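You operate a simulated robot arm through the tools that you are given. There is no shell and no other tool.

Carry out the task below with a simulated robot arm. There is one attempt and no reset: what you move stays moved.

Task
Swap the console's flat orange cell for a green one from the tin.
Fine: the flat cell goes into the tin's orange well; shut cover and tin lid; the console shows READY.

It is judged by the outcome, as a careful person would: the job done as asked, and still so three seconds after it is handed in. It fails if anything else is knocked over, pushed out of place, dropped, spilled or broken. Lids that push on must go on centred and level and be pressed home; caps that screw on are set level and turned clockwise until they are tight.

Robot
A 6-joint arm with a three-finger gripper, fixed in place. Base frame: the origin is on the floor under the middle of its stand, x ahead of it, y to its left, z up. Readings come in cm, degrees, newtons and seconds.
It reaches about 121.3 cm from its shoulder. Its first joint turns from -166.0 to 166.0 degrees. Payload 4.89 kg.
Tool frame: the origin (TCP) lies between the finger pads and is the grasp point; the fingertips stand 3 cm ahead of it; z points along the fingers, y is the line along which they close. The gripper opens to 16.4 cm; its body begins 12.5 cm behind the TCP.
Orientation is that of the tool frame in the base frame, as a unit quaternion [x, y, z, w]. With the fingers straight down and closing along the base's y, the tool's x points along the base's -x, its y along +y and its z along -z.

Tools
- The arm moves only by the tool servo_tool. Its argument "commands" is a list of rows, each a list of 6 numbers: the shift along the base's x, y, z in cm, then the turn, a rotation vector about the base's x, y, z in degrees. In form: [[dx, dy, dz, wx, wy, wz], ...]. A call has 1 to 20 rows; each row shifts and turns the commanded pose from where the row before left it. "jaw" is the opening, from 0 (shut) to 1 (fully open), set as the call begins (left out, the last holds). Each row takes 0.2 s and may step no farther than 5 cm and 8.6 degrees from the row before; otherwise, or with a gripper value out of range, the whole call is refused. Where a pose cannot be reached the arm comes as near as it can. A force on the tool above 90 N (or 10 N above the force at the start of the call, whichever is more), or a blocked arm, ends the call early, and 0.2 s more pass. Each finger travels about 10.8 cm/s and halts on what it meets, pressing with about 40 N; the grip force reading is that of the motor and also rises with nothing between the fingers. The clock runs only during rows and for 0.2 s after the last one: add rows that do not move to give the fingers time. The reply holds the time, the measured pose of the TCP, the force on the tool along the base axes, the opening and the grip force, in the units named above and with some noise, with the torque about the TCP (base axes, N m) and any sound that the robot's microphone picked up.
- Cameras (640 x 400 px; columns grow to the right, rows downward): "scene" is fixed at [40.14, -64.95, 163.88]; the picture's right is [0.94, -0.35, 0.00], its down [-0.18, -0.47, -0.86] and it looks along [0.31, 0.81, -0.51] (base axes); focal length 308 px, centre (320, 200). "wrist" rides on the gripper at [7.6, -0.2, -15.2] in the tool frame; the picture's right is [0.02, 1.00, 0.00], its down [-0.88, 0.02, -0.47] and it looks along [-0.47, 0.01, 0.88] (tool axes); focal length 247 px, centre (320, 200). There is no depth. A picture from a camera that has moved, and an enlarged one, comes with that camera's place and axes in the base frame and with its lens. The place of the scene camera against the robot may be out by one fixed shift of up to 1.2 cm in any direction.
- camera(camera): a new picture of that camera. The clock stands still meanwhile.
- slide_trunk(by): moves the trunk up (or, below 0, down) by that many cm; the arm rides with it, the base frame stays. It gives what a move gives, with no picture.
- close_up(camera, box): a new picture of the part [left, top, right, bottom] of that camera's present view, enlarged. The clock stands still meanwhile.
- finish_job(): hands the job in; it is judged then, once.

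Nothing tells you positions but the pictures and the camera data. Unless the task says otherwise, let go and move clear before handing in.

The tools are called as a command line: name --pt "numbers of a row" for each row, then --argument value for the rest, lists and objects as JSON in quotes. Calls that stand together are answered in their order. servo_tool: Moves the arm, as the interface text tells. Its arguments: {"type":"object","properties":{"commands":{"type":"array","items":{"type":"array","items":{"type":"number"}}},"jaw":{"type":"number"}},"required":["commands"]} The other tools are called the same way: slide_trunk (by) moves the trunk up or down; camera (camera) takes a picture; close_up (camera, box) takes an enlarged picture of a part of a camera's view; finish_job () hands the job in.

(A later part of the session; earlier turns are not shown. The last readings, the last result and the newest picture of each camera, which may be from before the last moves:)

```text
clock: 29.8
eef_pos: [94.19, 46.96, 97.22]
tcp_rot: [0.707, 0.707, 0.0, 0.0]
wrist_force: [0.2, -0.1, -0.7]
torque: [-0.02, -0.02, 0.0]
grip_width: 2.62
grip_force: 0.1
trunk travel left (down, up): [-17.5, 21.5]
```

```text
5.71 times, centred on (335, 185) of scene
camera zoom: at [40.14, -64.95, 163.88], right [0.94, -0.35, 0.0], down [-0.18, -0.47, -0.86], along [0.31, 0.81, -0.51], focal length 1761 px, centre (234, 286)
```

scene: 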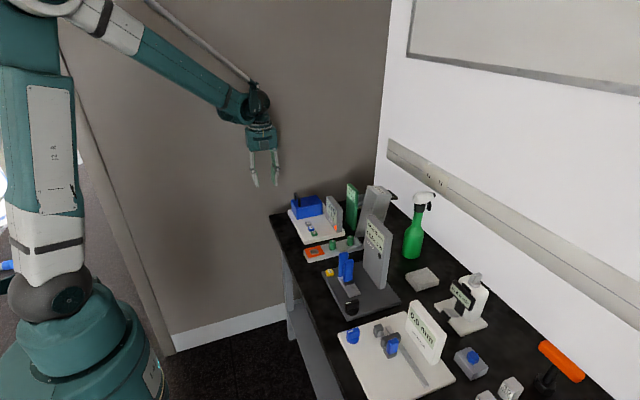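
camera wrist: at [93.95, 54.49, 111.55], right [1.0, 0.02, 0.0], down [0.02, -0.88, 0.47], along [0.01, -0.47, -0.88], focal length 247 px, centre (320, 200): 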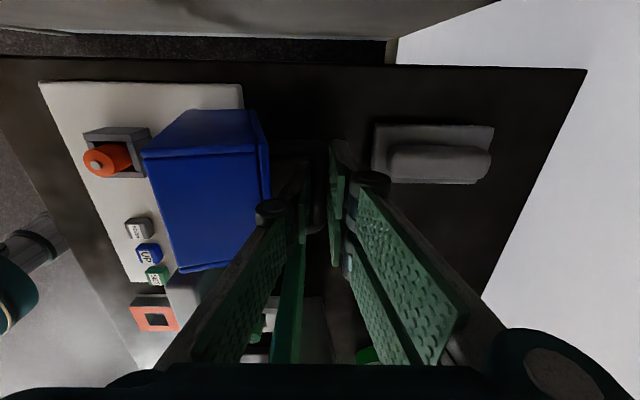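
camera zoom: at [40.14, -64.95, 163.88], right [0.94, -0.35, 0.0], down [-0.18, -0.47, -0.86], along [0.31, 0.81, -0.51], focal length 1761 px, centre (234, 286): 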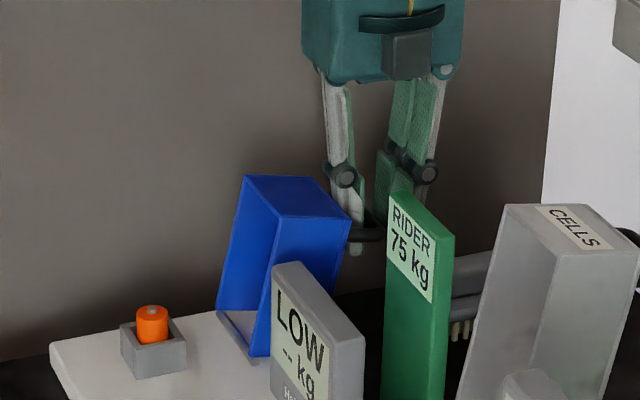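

The cover now rests by itself leaning back and the forces are zero. I'll lift the fingers out of the loop.

servo_tool --pt "0 0 0.7 0 0 0" --pt "0 0 0.7 0 0 0" --pt "0 0 0.7 0 0 0" --pt "0 0 0.7 0 0 0" --pt "0 0 1 0 0 0" --pt "0 0 1 0 0 0" --pt "0 0 2 0 0 0" --pt "0 0 2 0 0 0" --pt "0 0 2 0 0 0" --pt "0 0 0 0 0 0"

close_up --camera "scene" --box '[290, 150, 380, 220]'

camera --camera "wrist"

```text
clock: 32.0
eef_pos: [94.11, 46.96, 108.11]
tcp_rot: [0.707, 0.707, 0.0, 0.0]
wrist_force: [-1.2, 0.5, 0.1]
torque: [-0.02, -0.03, -0.01]
grip_width: 2.61
grip_force: 0.0
trunk travel left (down, up): [-17.5, 21.5]
```

```text
5.71 times, centred on (335, 185) of scene
camera zoom: at [40.14, -64.95, 163.88], right [0.94, -0.35, 0.0], down [-0.18, -0.47, -0.86], along [0.31, 0.81, -0.51], focal length 1761 px, centre (234, 286)
```

zoom: 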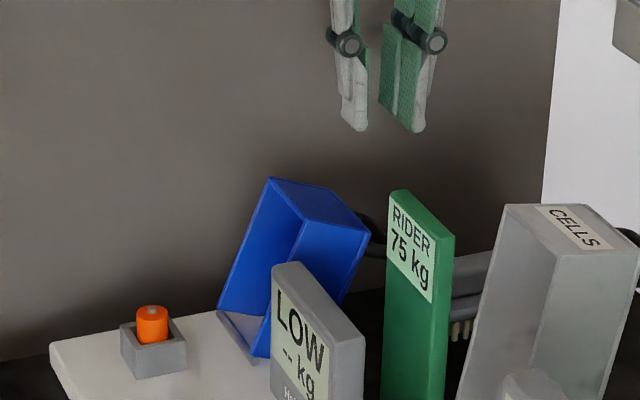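

```text
taken
camera wrist: at [93.99, 54.52, 123.3], right [1.0, 0.02, 0.0], down [0.02, -0.88, 0.47], along [0.01, -0.47, -0.88], focal length 247 px, centre (320, 200)
```

wrist: 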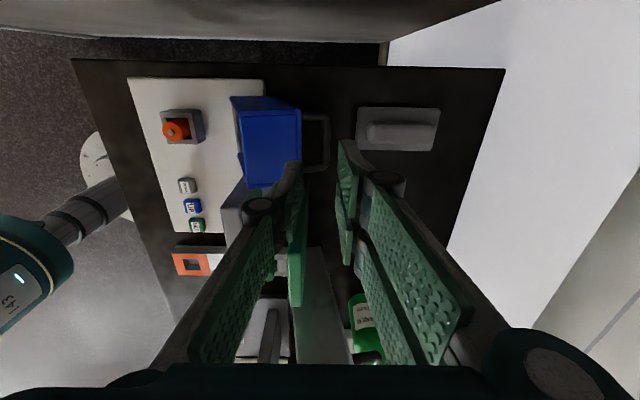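

The cover is resting open on its stop. Now I'll turn the tool back so it closes along y and take a close look at the orange cell from the near side.

servo_tool --pt "-3 0 1 0 0 8.2" --pt "-3 0 0.5 0 0 8.2" --pt "-3 0 0 0 0 8.2" --pt "-3 0 0 0 0 8.2" --pt "-3 0 0 0 0 8.2" --pt "-3 0 0 0 0 8.2" --pt "-3 0 0 0 0 8.2" --pt "-3 0 0 0 0 8.2" --pt "-3 0 0 0 0 8.2" --pt "-3 0 0 0 0 8.2" --pt "-2 0 0 0 0 8.0" --pt "0 0 0 0 0 0" --jaw 0.4

camera --camera "wrist"

close_up --camera "wrist" --box '[240, 120, 400, 280]'

```text
clock: 34.6
eef_pos: [62.04, 46.96, 109.37]
tcp_rot: [-0.001, 1.0, 0.0, 0.0]
wrist_force: [0.1, 0.3, 0.5]
torque: [0.05, -0.05, -0.02]
grip_width: 6.55
grip_force: 0.1
trunk travel left (down, up): [-17.5, 21.5]
```

```text
taken
camera wrist: at [54.43, 46.69, 124.72], right [-0.02, 1.0, 0.0], down [0.88, 0.02, 0.47], along [0.47, 0.01, -0.88], focal length 247 px, centre (320, 200)
```

wrist: 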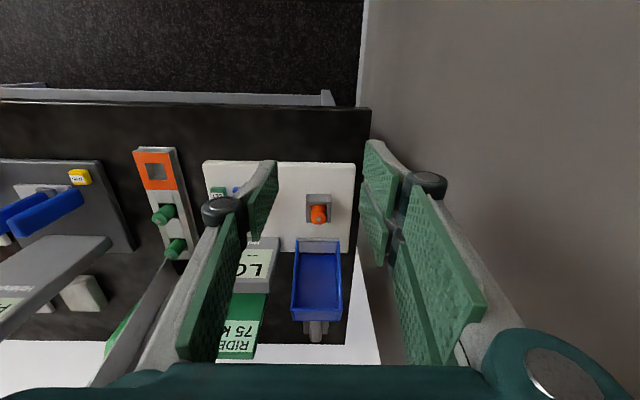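

```text
2.50 times, centred on (320, 200) of wrist
camera zoom: at [54.43, 46.69, 124.72], right [-0.02, 1.0, 0.0], down [0.88, 0.02, 0.47], along [0.47, 0.01, -0.88], focal length 617 px, centre (320, 200)
```

zoom: 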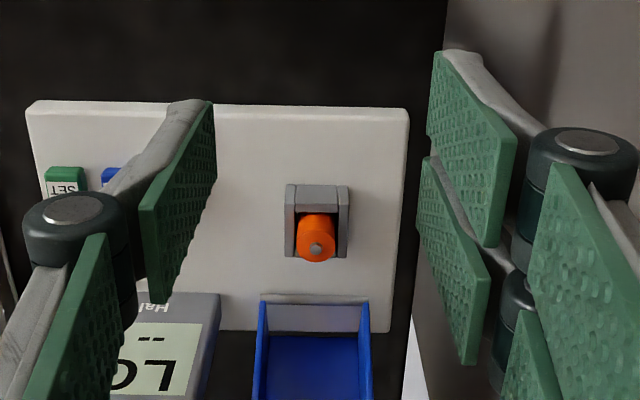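

The orange cell stands in its socket at about x 75.5, y 46.9, top z near 92. I'll move above it and check again from closer.

servo_tool --pt "4.5 0 -1 0 0 0" --pt "4.5 0 -1.5 0 0 0" --pt "4.4 0 -2.5 0 0 0" --pt "0 0 -2 0 0 0" --pt "0 0 0 0 0 0"

camera --camera "wrist"

close_up --camera "wrist" --box '[260, 140, 380, 240]'

close_up --camera "scene" --box '[280, 150, 350, 230]'

```text
refused: row 3 steps farther than a row can; nothing moved
```

```text
taken
camera wrist: at [54.43, 46.69, 124.72], right [-0.02, 1.0, 0.0], down [0.88, 0.02, 0.47], along [0.47, 0.01, -0.88], focal length 247 px, centre (320, 200)
```

wrist: 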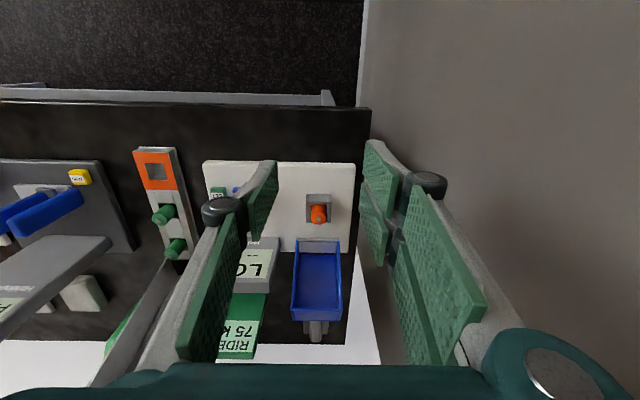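

```text
4.00 times, centred on (320, 190) of wrist
camera zoom: at [54.43, 46.69, 124.72], right [-0.02, 1.0, 0.0], down [0.88, 0.02, 0.47], along [0.47, 0.01, -0.88], focal length 988 px, centre (320, 240)
```

zoom: 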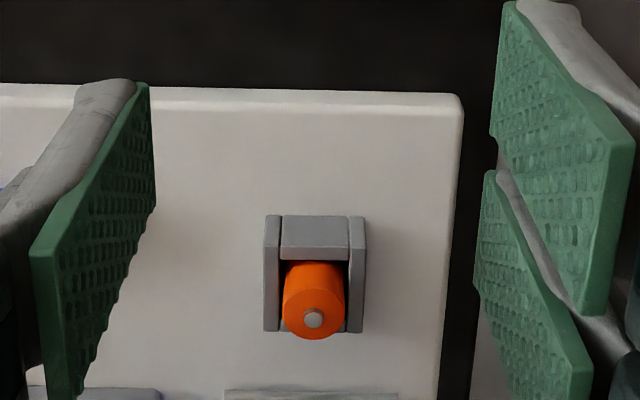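

```text
5.00 times, centred on (315, 190) of scene
camera zoom: at [40.14, -64.95, 163.88], right [0.94, -0.35, 0.0], down [-0.18, -0.47, -0.86], along [0.31, 0.81, -0.51], focal length 1541 px, centre (345, 250)
```

zoom: 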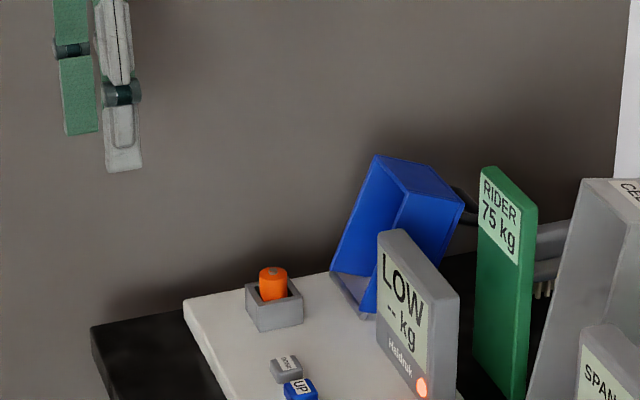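

servo_tool --pt "4.5 0 -1 0 0 0" --pt "4.5 0 -1.5 0 0 0" --pt "4.4 0 -2 0 0 0" --pt "0 0 -2.5 0 0 0" --pt "0 0 0 0 0 0"

camera --camera "wrist"

close_up --camera "wrist" --box '[260, 140, 380, 240]'

close_up --camera "scene" --box '[280, 150, 350, 230]'

```text
clock: 35.8
eef_pos: [75.66, 47.01, 102.41]
tcp_rot: [0.0, 1.0, 0.0, 0.0]
wrist_force: [2.0, 0.0, -0.5]
torque: [-0.06, 0.11, -0.02]
grip_width: 6.57
grip_force: 0.1
trunk travel left (down, up): [-17.5, 21.5]
```

```text
taken
camera wrist: at [68.03, 46.73, 117.6], right [-0.02, 1.0, 0.0], down [0.88, 0.02, 0.47], along [0.47, 0.01, -0.88], focal length 247 px, centre (320, 200)
```

wrist: 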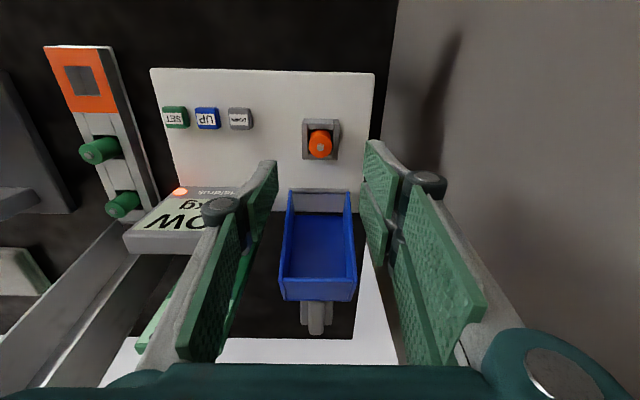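

```text
4.00 times, centred on (320, 190) of wrist
camera zoom: at [68.03, 46.73, 117.6], right [-0.02, 1.0, 0.0], down [0.88, 0.02, 0.47], along [0.47, 0.01, -0.88], focal length 988 px, centre (320, 240)
```

zoom: 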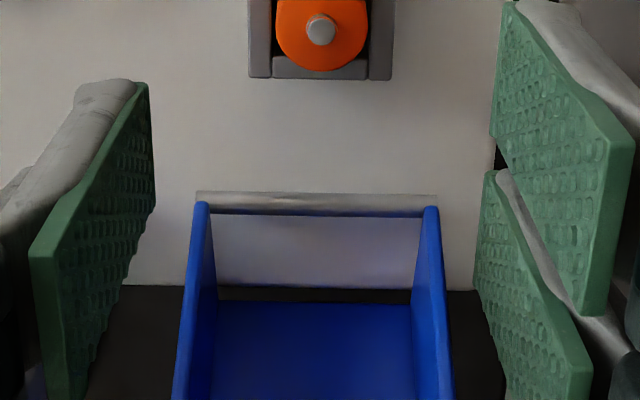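

```text
5.00 times, centred on (315, 190) of scene
camera zoom: at [40.14, -64.95, 163.88], right [0.94, -0.35, 0.0], down [-0.18, -0.47, -0.86], along [0.31, 0.81, -0.51], focal length 1541 px, centre (345, 250)
```

zoom: 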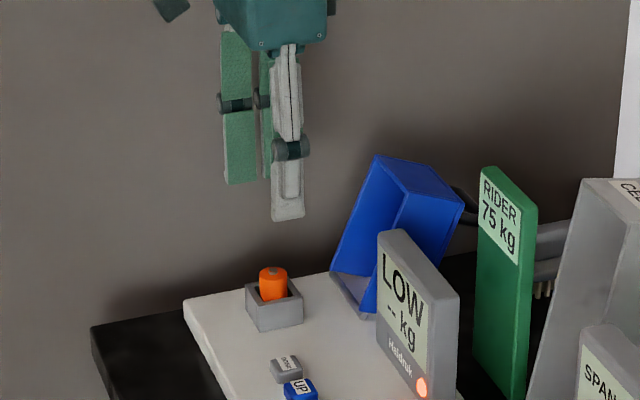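

Triangulating two wrist views: cell at x 75.5, y 46.9, top about z 91.7, with the socket rim at z ≈ 90. I'll go down with the jaw narrowed and check before gripping.

servo_tool --pt "-0.2 -0.05 -2.5 0 0 0" --pt "0 0 -2.5 0 0 0" --pt "0 0 -1.5 0 0 0" --pt "0 0 -1 0 0 0" --pt "0 0 0 0 0 0" --jaw 0.3

camera --camera "wrist"

close_up --camera "wrist" --box '[260, 120, 380, 220]'

close_up --camera "scene" --box '[290, 160, 340, 220]'

```text
clock: 37.0
eef_pos: [75.41, 46.97, 94.91]
tcp_rot: [0.001, 1.0, 0.0, 0.0]
wrist_force: [1.0, 0.5, 0.3]
torque: [0.0, 0.02, -0.05]
grip_width: 4.95
grip_force: 0.1
trunk travel left (down, up): [-17.5, 21.5]
```

```text
taken
camera wrist: at [67.72, 46.67, 110.18], right [-0.02, 1.0, 0.0], down [0.88, 0.02, 0.47], along [0.47, 0.01, -0.88], focal length 247 px, centre (320, 200)
```

wrist: 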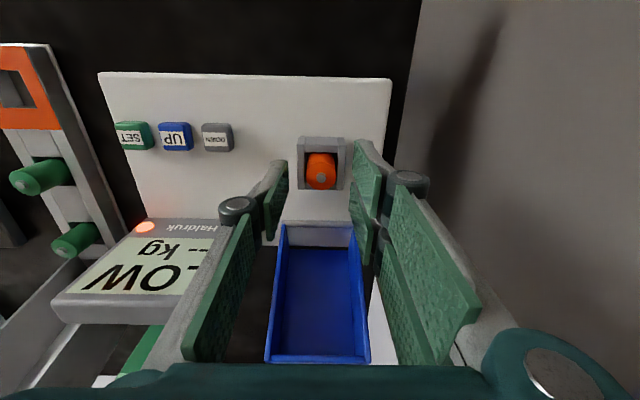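

```text
4.00 times, centred on (320, 170) of wrist
camera zoom: at [67.72, 46.67, 110.18], right [-0.02, 1.0, 0.0], down [0.88, 0.02, 0.47], along [0.47, 0.01, -0.88], focal length 988 px, centre (320, 320)
```

zoom: 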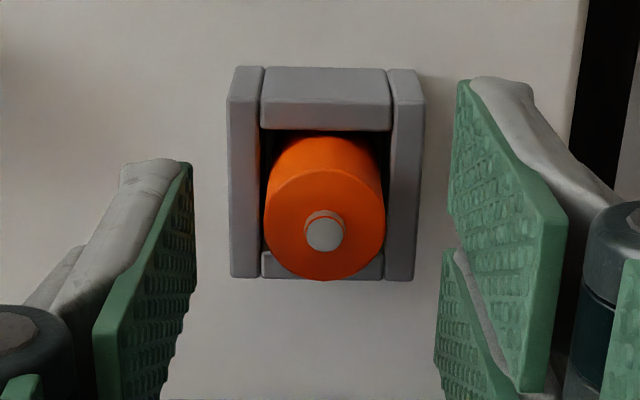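

```text
6.67 times, centred on (315, 190) of scene
camera zoom: at [40.14, -64.95, 163.88], right [0.94, -0.35, 0.0], down [-0.18, -0.47, -0.86], along [0.31, 0.81, -0.51], focal length 2054 px, centre (353, 267)
```

zoom: 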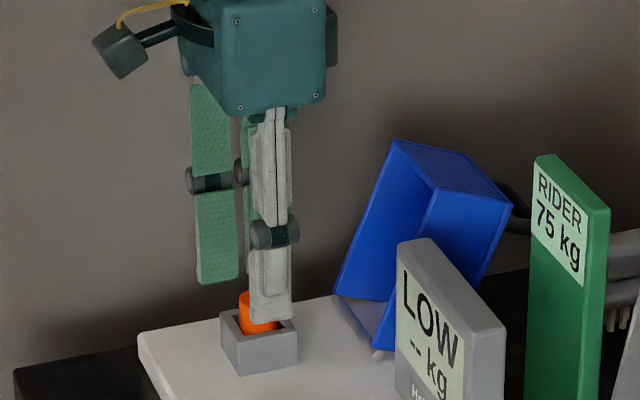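

Well aligned. I'll lower so the tips are just above the socket rim, then close on the cell.

servo_tool --pt "0.1 0 -0.8 0 0 0" --pt "0 0 -0.7 0 0 0" --pt "0 0 0 0 0 0"

close_up --camera "wrist" --box '[260, 120, 380, 220]'

close_up --camera "scene" --box '[290, 170, 340, 220]'

```text
clock: 37.8
eef_pos: [75.46, 46.88, 93.51]
tcp_rot: [0.0, 1.0, 0.0, 0.001]
wrist_force: [1.2, -1.0, 0.9]
torque: [0.02, -0.03, 0.02]
grip_width: 4.88
grip_force: 0.0
trunk travel left (down, up): [-17.5, 21.5]
```

```text
4.00 times, centred on (320, 170) of wrist
camera zoom: at [67.83, 46.68, 108.69], right [-0.02, 1.0, 0.0], down [0.88, 0.02, 0.47], along [0.47, 0.01, -0.88], focal length 988 px, centre (320, 320)
```

zoom: 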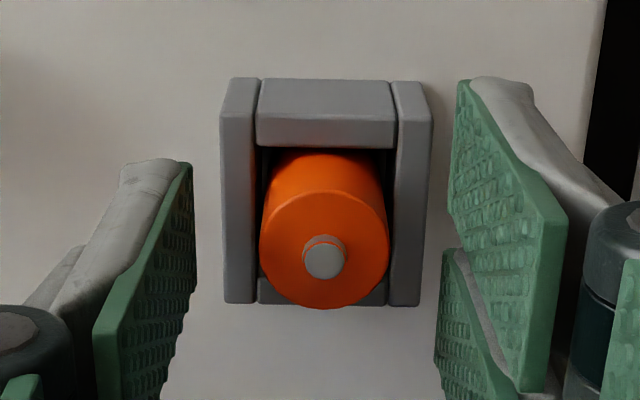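

```text
8.00 times, centred on (315, 195) of scene
camera zoom: at [40.14, -64.95, 163.88], right [0.94, -0.35, 0.0], down [-0.18, -0.47, -0.86], along [0.31, 0.81, -0.51], focal length 2465 px, centre (360, 240)
```

zoom: 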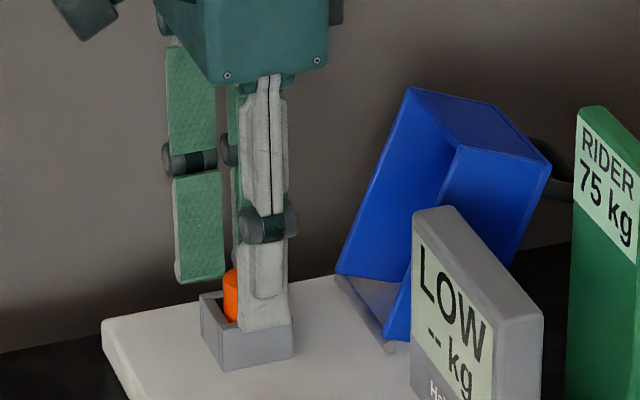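

servo_tool --pt "0.1 0 0 0 0 0" --pt "0 0 0 0 0 0" --pt "0 0 0 0 0 0" --jaw 0.0

close_up --camera "wrist" --box '[260, 120, 380, 220]'

close_up --camera "scene" --box '[290, 170, 340, 220]'

```text
clock: 38.6
eef_pos: [75.71, 47.0, 93.63]
tcp_rot: [0.0, 1.0, 0.0, 0.0]
wrist_force: [0.6, 0.2, -0.5]
torque: [0.02, -0.04, -0.01]
grip_width: 2.29
grip_force: 39.8
trunk travel left (down, up): [-17.5, 21.5]
```

```text
4.00 times, centred on (320, 170) of wrist
camera zoom: at [67.94, 46.68, 108.71], right [-0.02, 1.0, 0.0], down [0.88, 0.02, 0.47], along [0.47, 0.01, -0.88], focal length 988 px, centre (320, 320)
```

zoom: 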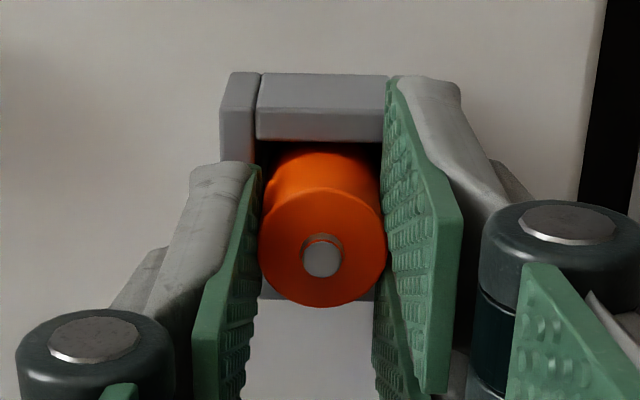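

```text
8.00 times, centred on (315, 195) of scene
camera zoom: at [40.14, -64.95, 163.88], right [0.94, -0.35, 0.0], down [-0.18, -0.47, -0.86], along [0.31, 0.81, -0.51], focal length 2465 px, centre (360, 240)
```

zoom: 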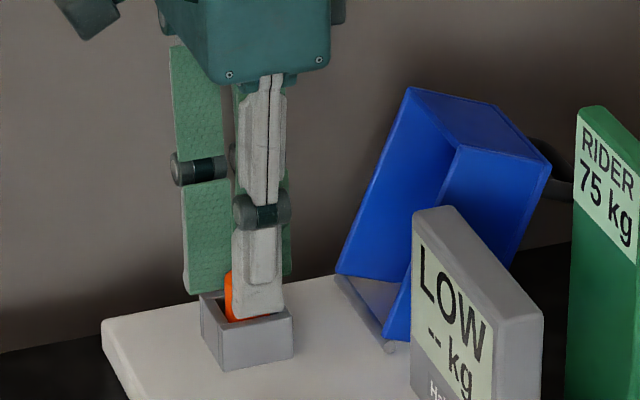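

The cell is gripped cleanly (2.29 cm). I'll lift straight up and check.

servo_tool --pt "0 0 0.4 0 0 0" --pt "0 0 0.5 0 0 0" --pt "0 0 0.7 0 0 0" --pt "0 0 1 0 0 0" --pt "0 0 1.5 0 0 0" --pt "0 0 2 0 0 0" --pt "0 0 0 0 0 0"

close_up --camera "wrist" --box '[260, 120, 380, 220]'

close_up --camera "scene" --box '[290, 150, 350, 220]'

```text
clock: 40.2
eef_pos: [75.66, 46.9, 99.46]
tcp_rot: [-0.001, 1.0, 0.0, 0.0]
wrist_force: [0.5, -0.6, -0.4]
torque: [0.05, -0.03, -0.02]
grip_width: 2.3
grip_force: 39.8
trunk travel left (down, up): [-17.5, 21.5]
```

```text
4.00 times, centred on (320, 170) of wrist
camera zoom: at [67.91, 46.64, 114.84], right [-0.02, 1.0, 0.0], down [0.88, 0.02, 0.47], along [0.47, 0.01, -0.88], focal length 988 px, centre (320, 320)
```

zoom: 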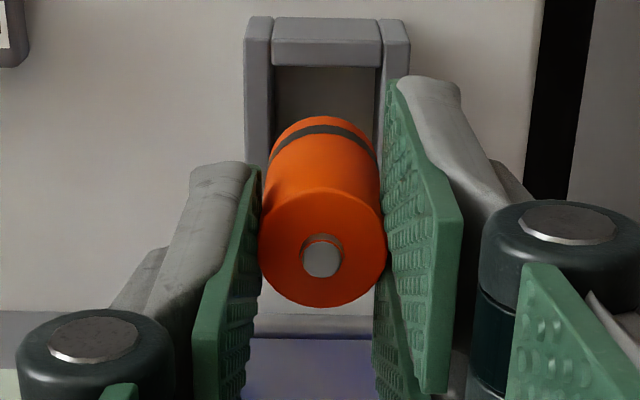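

```text
5.71 times, centred on (320, 185) of scene
camera zoom: at [40.14, -64.95, 163.88], right [0.94, -0.35, 0.0], down [-0.18, -0.47, -0.86], along [0.31, 0.81, -0.51], focal length 1761 px, centre (320, 286)
```

zoom: 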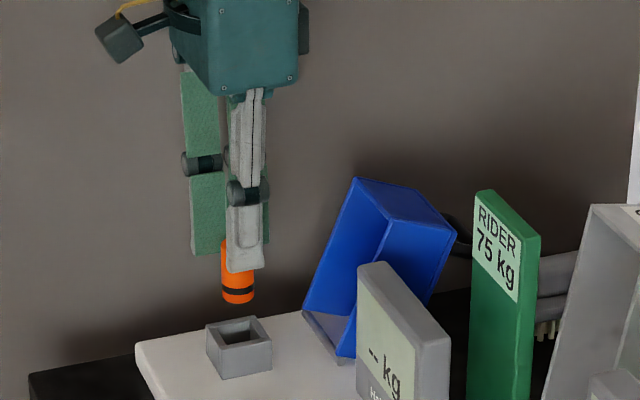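

The orange cell is out (band end down, nub up). I'll carry it high, clear of the display, to in front of the tin and take a look at the orange well.

servo_tool --pt "-2 0 3 0 0 0" --pt "-3 0 2 0 0 0" --pt "-2 -4 0 0 0 0" --pt "-1 -4.5 0 0 0 0" --pt "0 -4.5 0 0 0 0" --pt "0 -4.5 0 0 0 0" --pt "0 -4.5 0 0 0 0" --pt "0 -4.4 0 0 0 0" --pt "0 0 0 0 0 0"

camera --camera "wrist"

close_up --camera "wrist" --box '[250, 80, 390, 220]'

close_up --camera "scene" --box '[280, 180, 370, 270]'

```text
clock: 42.2
eef_pos: [67.55, 20.54, 104.59]
tcp_rot: [0.001, 1.0, 0.0, 0.0]
wrist_force: [-1.5, 0.4, -0.4]
torque: [0.03, -0.07, 0.0]
grip_width: 2.28
grip_force: 39.6
trunk travel left (down, up): [-17.5, 21.5]
```

```text
taken
camera wrist: at [59.9, 20.33, 119.8], right [-0.02, 1.0, 0.0], down [0.88, 0.02, 0.47], along [0.47, 0.01, -0.88], focal length 247 px, centre (320, 200)
```

wrist: 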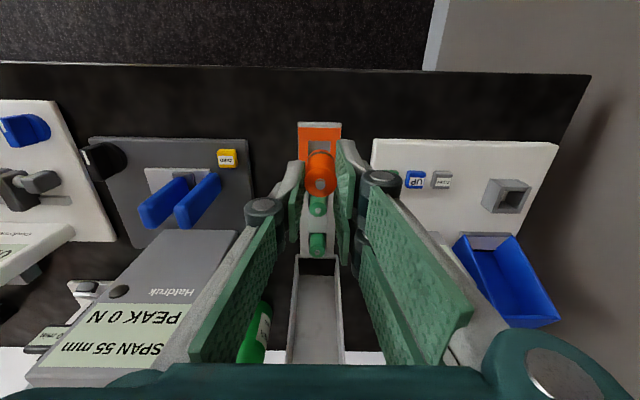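

```text
2.86 times, centred on (320, 150) of wrist
camera zoom: at [59.9, 20.33, 119.8], right [-0.02, 1.0, 0.0], down [0.88, 0.02, 0.47], along [0.47, 0.01, -0.88], focal length 706 px, centre (320, 343)
```

zoom: 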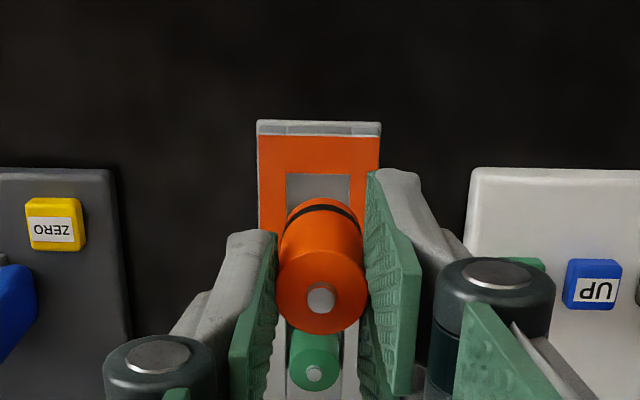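

```text
4.44 times, centred on (325, 225) of scene
camera zoom: at [40.14, -64.95, 163.88], right [0.94, -0.35, 0.0], down [-0.18, -0.47, -0.86], along [0.31, 0.81, -0.51], focal length 1370 px, centre (298, 89)
```

zoom: 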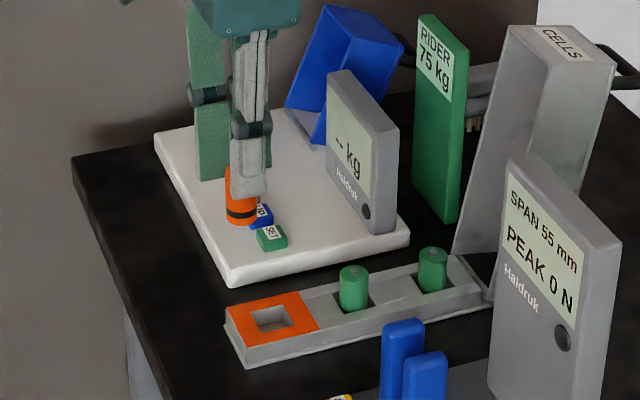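

Orange well centre works out at x 69.9, y 20.4, rim z 87.15; the green cells stand at x ≈ 77.7 and 85.2. I'll position over the orange well and descend to just above it.

servo_tool --pt "2.3 -0.14 -2 0 0 0" --pt "0 0 -3 0 0 0" --pt "0 0 -2.5 0 0 0" --pt "0 0 -1.5 0 0 0" --pt "0 0 0 0 0 0" --pt "0 0 0 0 0 0"

close_up --camera "wrist" --box '[250, 80, 390, 220]'

close_up --camera "scene" --box '[290, 200, 360, 270]'

```text
clock: 43.6
eef_pos: [69.87, 20.51, 95.43]
tcp_rot: [0.0, 1.0, -0.001, 0.0]
wrist_force: [-0.7, 0.2, -0.9]
torque: [-0.01, 0.04, 0.03]
grip_width: 2.28
grip_force: 39.7
trunk travel left (down, up): [-17.5, 21.5]
```

```text
2.86 times, centred on (320, 150) of wrist
camera zoom: at [62.24, 20.24, 110.72], right [-0.02, 1.0, 0.0], down [0.88, 0.02, 0.47], along [0.47, 0.01, -0.88], focal length 706 px, centre (320, 343)
```

zoom: 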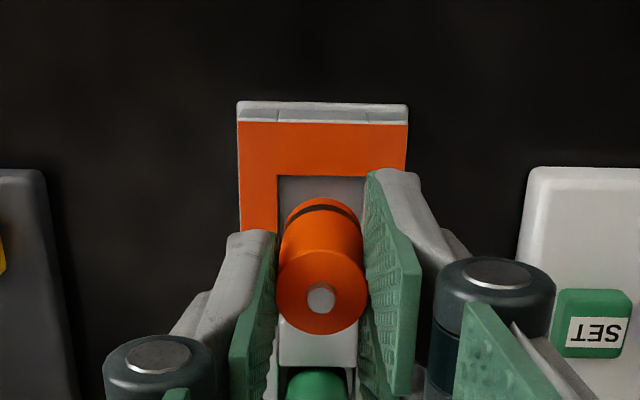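

```text
5.71 times, centred on (325, 235) of scene
camera zoom: at [40.14, -64.95, 163.88], right [0.94, -0.35, 0.0], down [-0.18, -0.47, -0.86], along [0.31, 0.81, -0.51], focal length 1761 px, centre (291, 0)
```

zoom: 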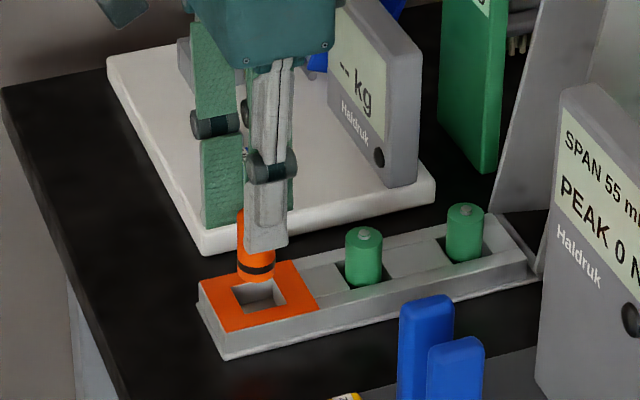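

Aligned over the well. I'll lower slowly and watch for the floor contact.

servo_tool --pt "0 0 -1 0 0 0" --pt "0 0 -1 0 0 0" --pt "0 0 -0.6 0 0 0" --pt "0 0 -0.5 0 0 0" --pt "0 0 -0.3 0 0 0" --pt "0 0 0 0 0 0"

close_up --camera "wrist" --box '[250, 80, 390, 220]'

close_up --camera "scene" --box '[290, 200, 360, 270]'

```text
clock: 45.0
eef_pos: [69.94, 20.4, 92.18]
tcp_rot: [0.0, 1.0, -0.001, 0.0]
wrist_force: [-0.1, 0.1, -0.7]
torque: [0.03, 0.01, 0.0]
grip_width: 2.3
grip_force: 40.2
trunk travel left (down, up): [-17.5, 21.5]
```

```text
2.86 times, centred on (320, 150) of wrist
camera zoom: at [62.26, 20.14, 107.38], right [-0.02, 1.0, 0.0], down [0.88, 0.02, 0.47], along [0.47, 0.01, -0.88], focal length 706 px, centre (320, 343)
```

zoom: 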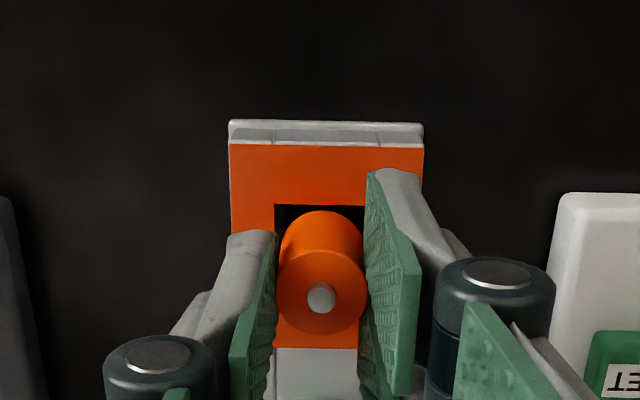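

```text
5.71 times, centred on (325, 235) of scene
camera zoom: at [40.14, -64.95, 163.88], right [0.94, -0.35, 0.0], down [-0.18, -0.47, -0.86], along [0.31, 0.81, -0.51], focal length 1761 px, centre (291, 0)
```

zoom: 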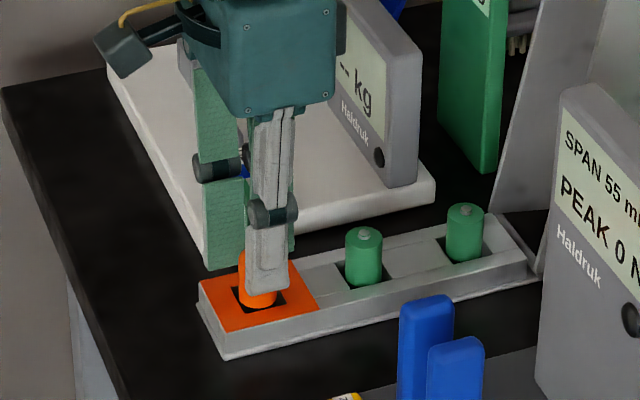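

The cell has entered the well. Continuing in small steps until it touches the floor.

servo_tool --pt "0 0 -0.2 0 0 0" --pt "0 0 -0.2 0 0 0" --pt "0 0 0 0 0 0"

servo_tool --pt "0 0 -0.15 0 0 0" --pt "0 0 -0.15 0 0 0" --pt "0 0 0 0 0 0"

```text
clock: 45.8
eef_pos: [70.03, 20.33, 91.77]
tcp_rot: [0.0, 1.0, 0.0, 0.0]
wrist_force: [0.1, -0.2, -0.2]
torque: [0.0, -0.01, -0.01]
grip_width: 2.25
grip_force: 39.7
trunk travel left (down, up): [-17.5, 21.5]
```

```text
clock: 46.6
eef_pos: [69.86, 20.39, 91.5]
tcp_rot: [0.0, 1.0, 0.001, 0.001]
wrist_force: [7.7, 3.2, 36.4]
torque: [0.05, -0.43, 0.01]
grip_width: 2.24
grip_force: 40.1
trunk travel left (down, up): [-17.5, 21.5]
```

The cell is on the floor of the well (36 N up at the expected height). I'll ease off a touch and open the jaw gently.

servo_tool --pt "0 0 0.12 0 0 0" --pt "0 0 0 0 0 0"

servo_tool --pt "0 0 0 0 0 0" --pt "0 0 0 0 0 0" --pt "0 0 0 0 0 0" --jaw 0.27

close_up --camera "wrist" --box '[250, 80, 390, 220]'

close_up --camera "scene" --box '[290, 200, 360, 270]'

```text
clock: 47.2
eef_pos: [69.92, 20.34, 91.49]
tcp_rot: [0.0, 1.0, 0.0, -0.001]
wrist_force: [2.9, 4.3, 22.0]
torque: [0.09, -0.19, 0.03]
grip_width: 2.27
grip_force: 40.1
trunk travel left (down, up): [-17.5, 21.5]
```

```text
clock: 48.0
eef_pos: [69.94, 20.36, 91.51]
tcp_rot: [0.0, 1.0, 0.0, 0.0]
wrist_force: [-0.1, -1.0, 0.5]
torque: [-0.02, 0.01, 0.0]
grip_width: 4.39
grip_force: 0.0
trunk travel left (down, up): [-17.5, 21.5]
```

```text
2.86 times, centred on (320, 150) of wrist
camera zoom: at [62.22, 20.11, 106.79], right [-0.02, 1.0, 0.0], down [0.88, 0.02, 0.47], along [0.47, 0.01, -0.88], focal length 706 px, centre (320, 343)
```

zoom: 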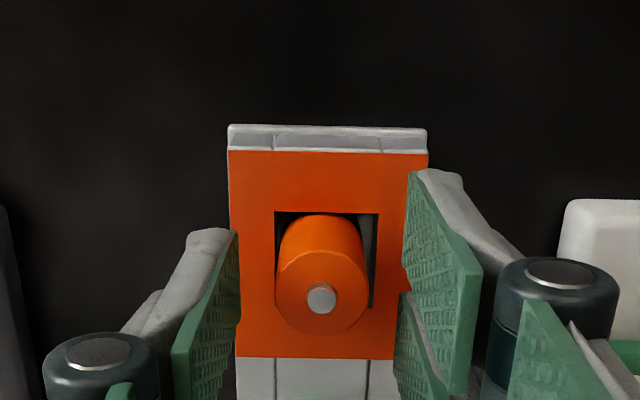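

```text
5.71 times, centred on (325, 235) of scene
camera zoom: at [40.14, -64.95, 163.88], right [0.94, -0.35, 0.0], down [-0.18, -0.47, -0.86], along [0.31, 0.81, -0.51], focal length 1761 px, centre (291, 0)
```

zoom: 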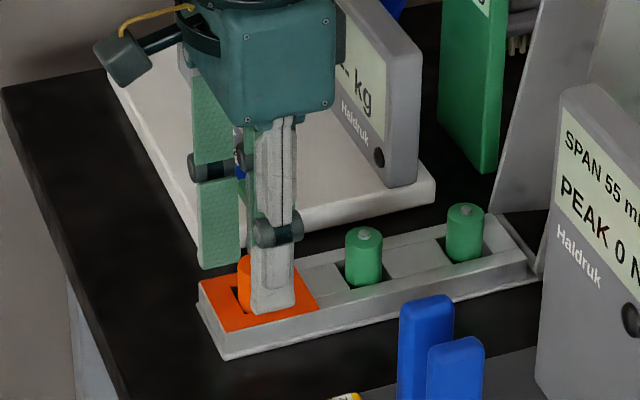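

The flat cell stands upright in the orange well. I'll rise and move over the nearer green cell to view it.

servo_tool --pt "0 0 1 0 0 0" --pt "0 0 2 0 0 0" --pt "0 0 3 0 0 0" --pt "0 0 3 0 0 0" --pt "3.5 0 0 0 0 0" --pt "4 0 0 0 0 0" --pt "0 0 0 0 0 0"

camera --camera "wrist"

close_up --camera "wrist" --box '[250, 80, 390, 220]'

close_up --camera "scene" --box '[290, 180, 390, 270]'

```text
clock: 49.6
eef_pos: [77.56, 20.57, 100.5]
tcp_rot: [0.0, 1.0, 0.0, 0.0]
wrist_force: [0.6, 0.1, 0.0]
torque: [0.0, 0.08, 0.0]
grip_width: 4.42
grip_force: 0.0
trunk travel left (down, up): [-17.5, 21.5]
```

```text
taken
camera wrist: at [69.76, 20.22, 115.65], right [-0.02, 1.0, 0.0], down [0.88, 0.02, 0.47], along [0.47, 0.01, -0.88], focal length 247 px, centre (320, 200)
```

wrist: 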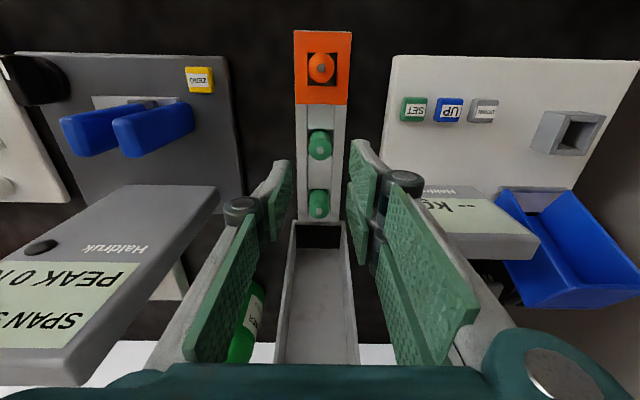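

```text
2.86 times, centred on (320, 150) of wrist
camera zoom: at [69.76, 20.22, 115.65], right [-0.02, 1.0, 0.0], down [0.88, 0.02, 0.47], along [0.47, 0.01, -0.88], focal length 706 px, centre (320, 343)
```

zoom: 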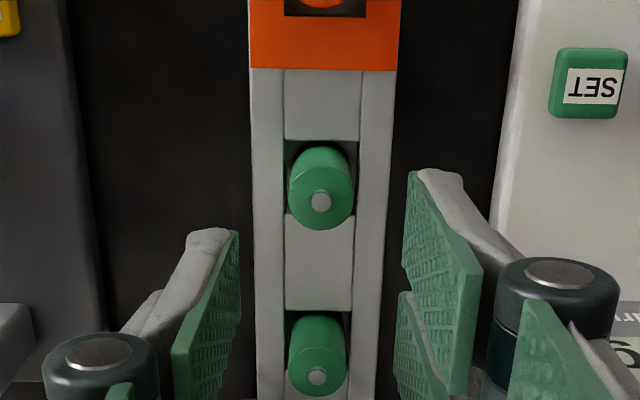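

```text
4.44 times, centred on (340, 225) of scene
camera zoom: at [40.14, -64.95, 163.88], right [0.94, -0.35, 0.0], down [-0.18, -0.47, -0.86], along [0.31, 0.81, -0.51], focal length 1370 px, centre (231, 89)
```

zoom: 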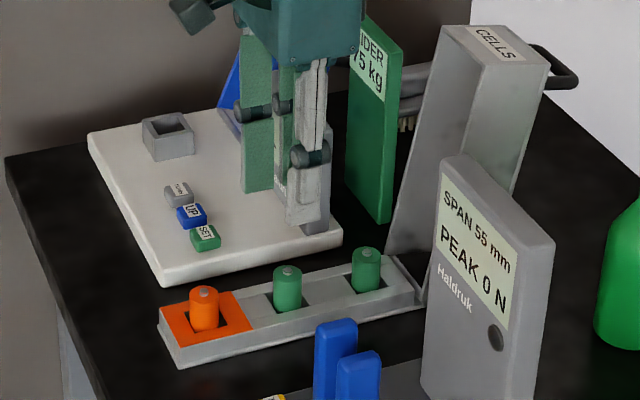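

The green cell is at x 77.5, y 20.4, same height as the orange one. I'll lower around it to the same grip height I used before.

servo_tool --pt "0 0 -3 0 0 0" --pt "0 0 -3 0 0 0" --pt "0 0 -1.5 0 0 0" --pt "0 0 -0.8 0 0 0" --pt "0 0 0 0 0 0"

close_up --camera "wrist" --box '[250, 110, 390, 230]'

close_up --camera "scene" --box '[290, 180, 390, 270]'

```text
clock: 50.8
eef_pos: [77.46, 20.32, 92.43]
tcp_rot: [0.001, 1.0, 0.001, 0.0]
wrist_force: [0.3, 0.0, -0.2]
torque: [0.0, 0.03, 0.01]
grip_width: 4.42
grip_force: 0.1
trunk travel left (down, up): [-17.5, 21.5]
```

```text
3.33 times, centred on (320, 170) of wrist
camera zoom: at [69.71, 20.15, 107.53], right [-0.02, 1.0, 0.0], down [0.88, 0.02, 0.47], along [0.47, 0.01, -0.88], focal length 823 px, centre (320, 300)
```

zoom: 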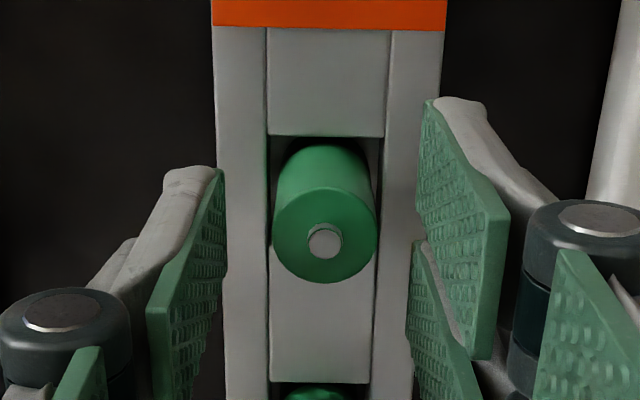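

```text
4.44 times, centred on (340, 225) of scene
camera zoom: at [40.14, -64.95, 163.88], right [0.94, -0.35, 0.0], down [-0.18, -0.47, -0.86], along [0.31, 0.81, -0.51], focal length 1370 px, centre (231, 89)
```

zoom: 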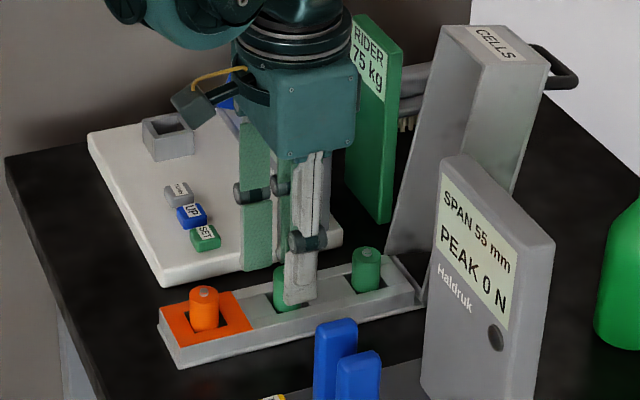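

servo_tool --pt "0.22 0.05 0 0 0 0" --pt "0 0 -0.5 0 0 0" --pt "0 0 -0.4 0 0 0" --pt "0 0 0 0 0 0"

servo_tool --pt "0 0 0 0 0 0" --pt "0 0 0 0 0 0" --pt "0 0 0 0 0 0" --jaw 0.0

close_up --camera "wrist" --box '[250, 110, 390, 230]'

close_up --camera "scene" --box '[290, 180, 390, 270]'

```text
clock: 51.8
eef_pos: [77.64, 20.53, 91.31]
tcp_rot: [0.001, 1.0, 0.0, 0.0]
wrist_force: [0.9, 0.2, 0.0]
torque: [0.01, 0.05, 0.02]
grip_width: 4.44
grip_force: 0.1
trunk travel left (down, up): [-17.5, 21.5]
```

```text
clock: 52.6
eef_pos: [77.49, 20.38, 91.46]
tcp_rot: [0.001, 1.0, 0.0, 0.001]
wrist_force: [-0.2, -0.3, 0.6]
torque: [-0.03, -0.01, 0.01]
grip_width: 2.3
grip_force: 39.8
trunk travel left (down, up): [-17.5, 21.5]
```

```text
3.33 times, centred on (320, 170) of wrist
camera zoom: at [69.91, 20.21, 106.63], right [-0.02, 1.0, 0.0], down [0.88, 0.02, 0.47], along [0.47, 0.01, -0.88], focal length 823 px, centre (320, 300)
```

zoom: 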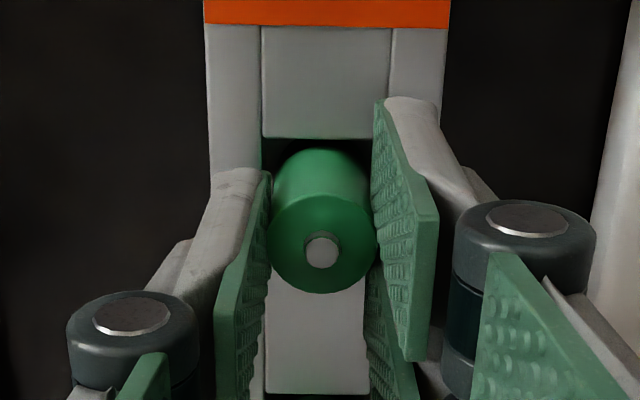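

```text
4.44 times, centred on (340, 225) of scene
camera zoom: at [40.14, -64.95, 163.88], right [0.94, -0.35, 0.0], down [-0.18, -0.47, -0.86], along [0.31, 0.81, -0.51], focal length 1370 px, centre (231, 89)
```

zoom: 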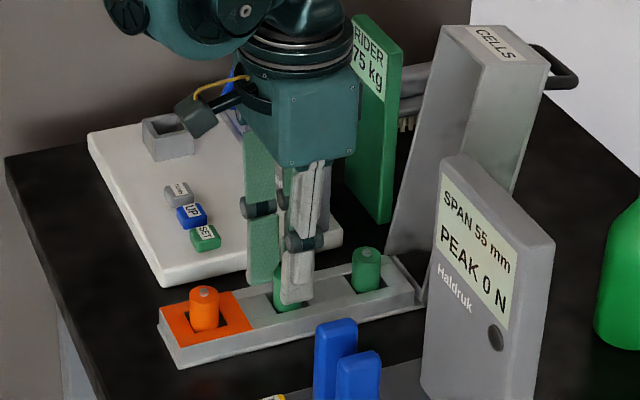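

The green cell is gripped the same way as the orange one. I'll lift, carry it round in front of the display, and come back over the socket.

servo_tool --pt "0 0 0.5 0 0 0" --pt "0 0 1 0 0 0" --pt "0 0 2 0 0 0" --pt "0 0 3 0 0 0" --pt "0 0 4 0 0 0" --pt "0 0 4 0 0 0" --pt "-3.5 0 0 0 0 0" --pt "-3.5 2.49 0 0 0 0" --pt "0 4 0 0 0 0" --pt "0 4 0 0 0 0" --pt "0 4 0 0 0 0" --pt "0 4 0 0 0 0" --pt "0 4 0 0 0 0" --pt "0 4 0 0 0 0" --pt "2.5 0 0 0 0 0" --pt "2.48 0 0 0 0 0" --pt "0 0 0 0 0 0"

camera --camera "wrist"

close_up --camera "wrist" --box '[250, 80, 390, 220]'

camera --camera "scene"

```text
clock: 56.2
eef_pos: [75.7, 46.82, 105.87]
tcp_rot: [0.0, 1.0, 0.0, 0.0]
wrist_force: [-0.7, 0.0, -0.7]
torque: [-0.01, 0.07, 0.01]
grip_width: 2.27
grip_force: 40.0
trunk travel left (down, up): [-17.5, 21.5]
```

```text
taken
camera wrist: at [68.0, 46.62, 121.12], right [-0.02, 1.0, 0.0], down [0.88, 0.02, 0.47], along [0.47, 0.01, -0.88], focal length 247 px, centre (320, 200)
```

wrist: 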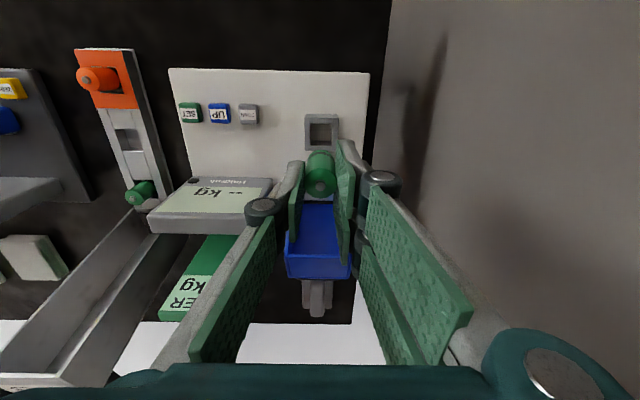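

```text
2.86 times, centred on (320, 150) of wrist
camera zoom: at [68.0, 46.62, 121.12], right [-0.02, 1.0, 0.0], down [0.88, 0.02, 0.47], along [0.47, 0.01, -0.88], focal length 706 px, centre (320, 343)
```

zoom: 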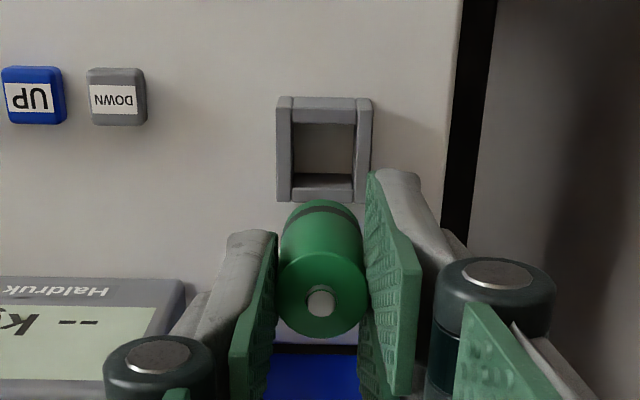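

```text
taken
```

scene: 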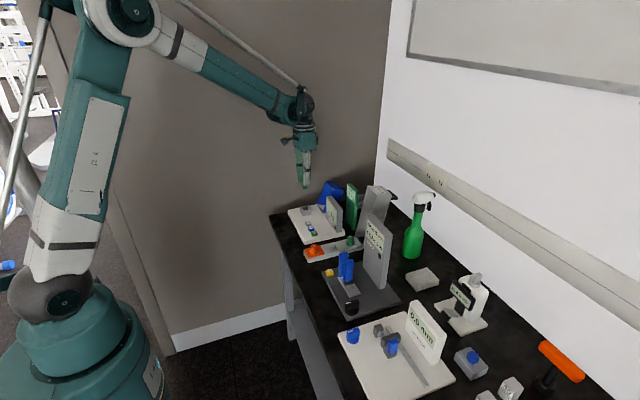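

Socket centre reads y 46.95, x around 75.3–75.5. I'll lower to just above the rim and check alignment.

servo_tool --pt "0 0.05 -3 0 0 0" --pt "0 0 -3 0 0 0" --pt "0 0 -2.5 0 0 0" --pt "0 0 0 0 0 0"

close_up --camera "wrist" --box '[270, 100, 370, 200]'

close_up --camera "scene" --box '[290, 180, 340, 220]'

```text
clock: 57.2
eef_pos: [75.59, 46.82, 97.36]
tcp_rot: [0.001, 1.0, -0.001, 0.0]
wrist_force: [0.0, 0.0, -0.3]
torque: [-0.02, 0.04, 0.02]
grip_width: 2.26
grip_force: 39.7
trunk travel left (down, up): [-17.5, 21.5]
```

```text
4.00 times, centred on (320, 150) of wrist
camera zoom: at [67.91, 46.67, 112.67], right [-0.02, 1.0, 0.0], down [0.88, 0.02, 0.47], along [0.47, 0.01, -0.88], focal length 988 px, centre (320, 400)
```

zoom: 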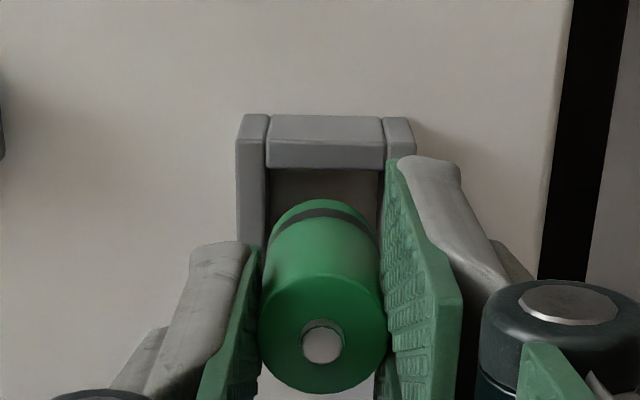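

```text
10.00 times, centred on (315, 200) of scene
camera zoom: at [40.14, -64.95, 163.88], right [0.94, -0.35, 0.0], down [-0.18, -0.47, -0.86], along [0.31, 0.81, -0.51], focal length 3082 px, centre (370, 200)
```

zoom: 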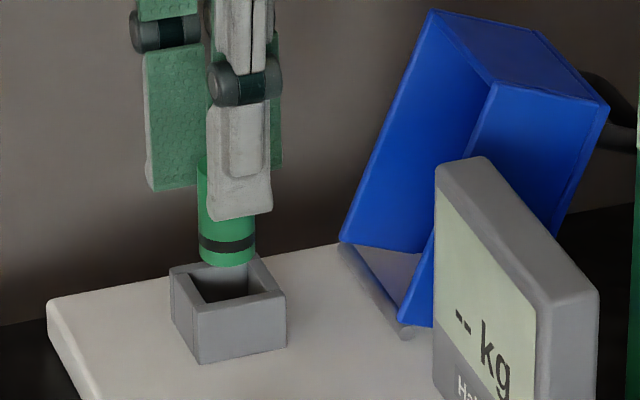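

The cell sits about 0.3 cm too far toward +x relative to the socket opening. I'll shift back, then lower to just at the rim and recheck.

servo_tool --pt "-0.3 0.05 0 0 0 0" --pt "0 0 -0.5 0 0 0" --pt "0 0 0 0 0 0"

close_up --camera "wrist" --box '[270, 100, 370, 200]'

close_up --camera "scene" --box '[290, 180, 340, 220]'

```text
clock: 58.0
eef_pos: [75.34, 46.83, 96.98]
tcp_rot: [0.0, 1.0, 0.0, 0.001]
wrist_force: [0.3, 0.4, 0.3]
torque: [-0.02, 0.02, 0.03]
grip_width: 2.27
grip_force: 40.1
trunk travel left (down, up): [-17.5, 21.5]
```

```text
4.00 times, centred on (320, 150) of wrist
camera zoom: at [67.61, 46.74, 112.17], right [-0.02, 1.0, 0.0], down [0.88, 0.02, 0.47], along [0.47, 0.01, -0.88], focal length 988 px, centre (320, 400)
```

zoom: 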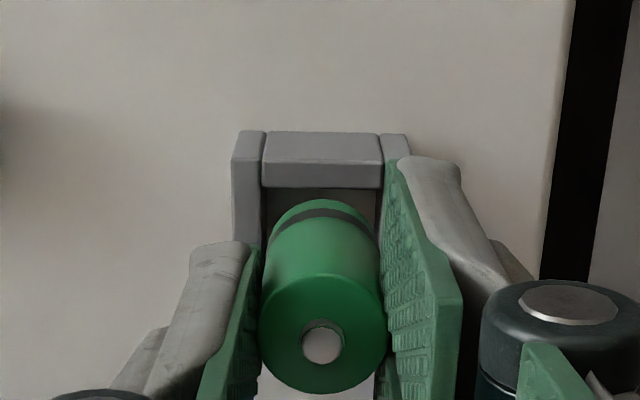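

```text
10.00 times, centred on (315, 200) of scene
camera zoom: at [40.14, -64.95, 163.88], right [0.94, -0.35, 0.0], down [-0.18, -0.47, -0.86], along [0.31, 0.81, -0.51], focal length 3082 px, centre (370, 200)
```

zoom: 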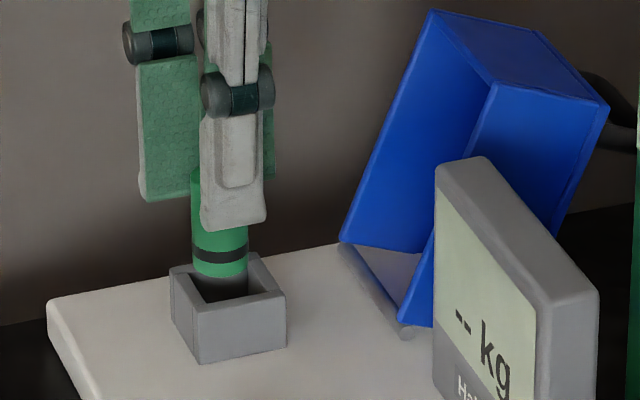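

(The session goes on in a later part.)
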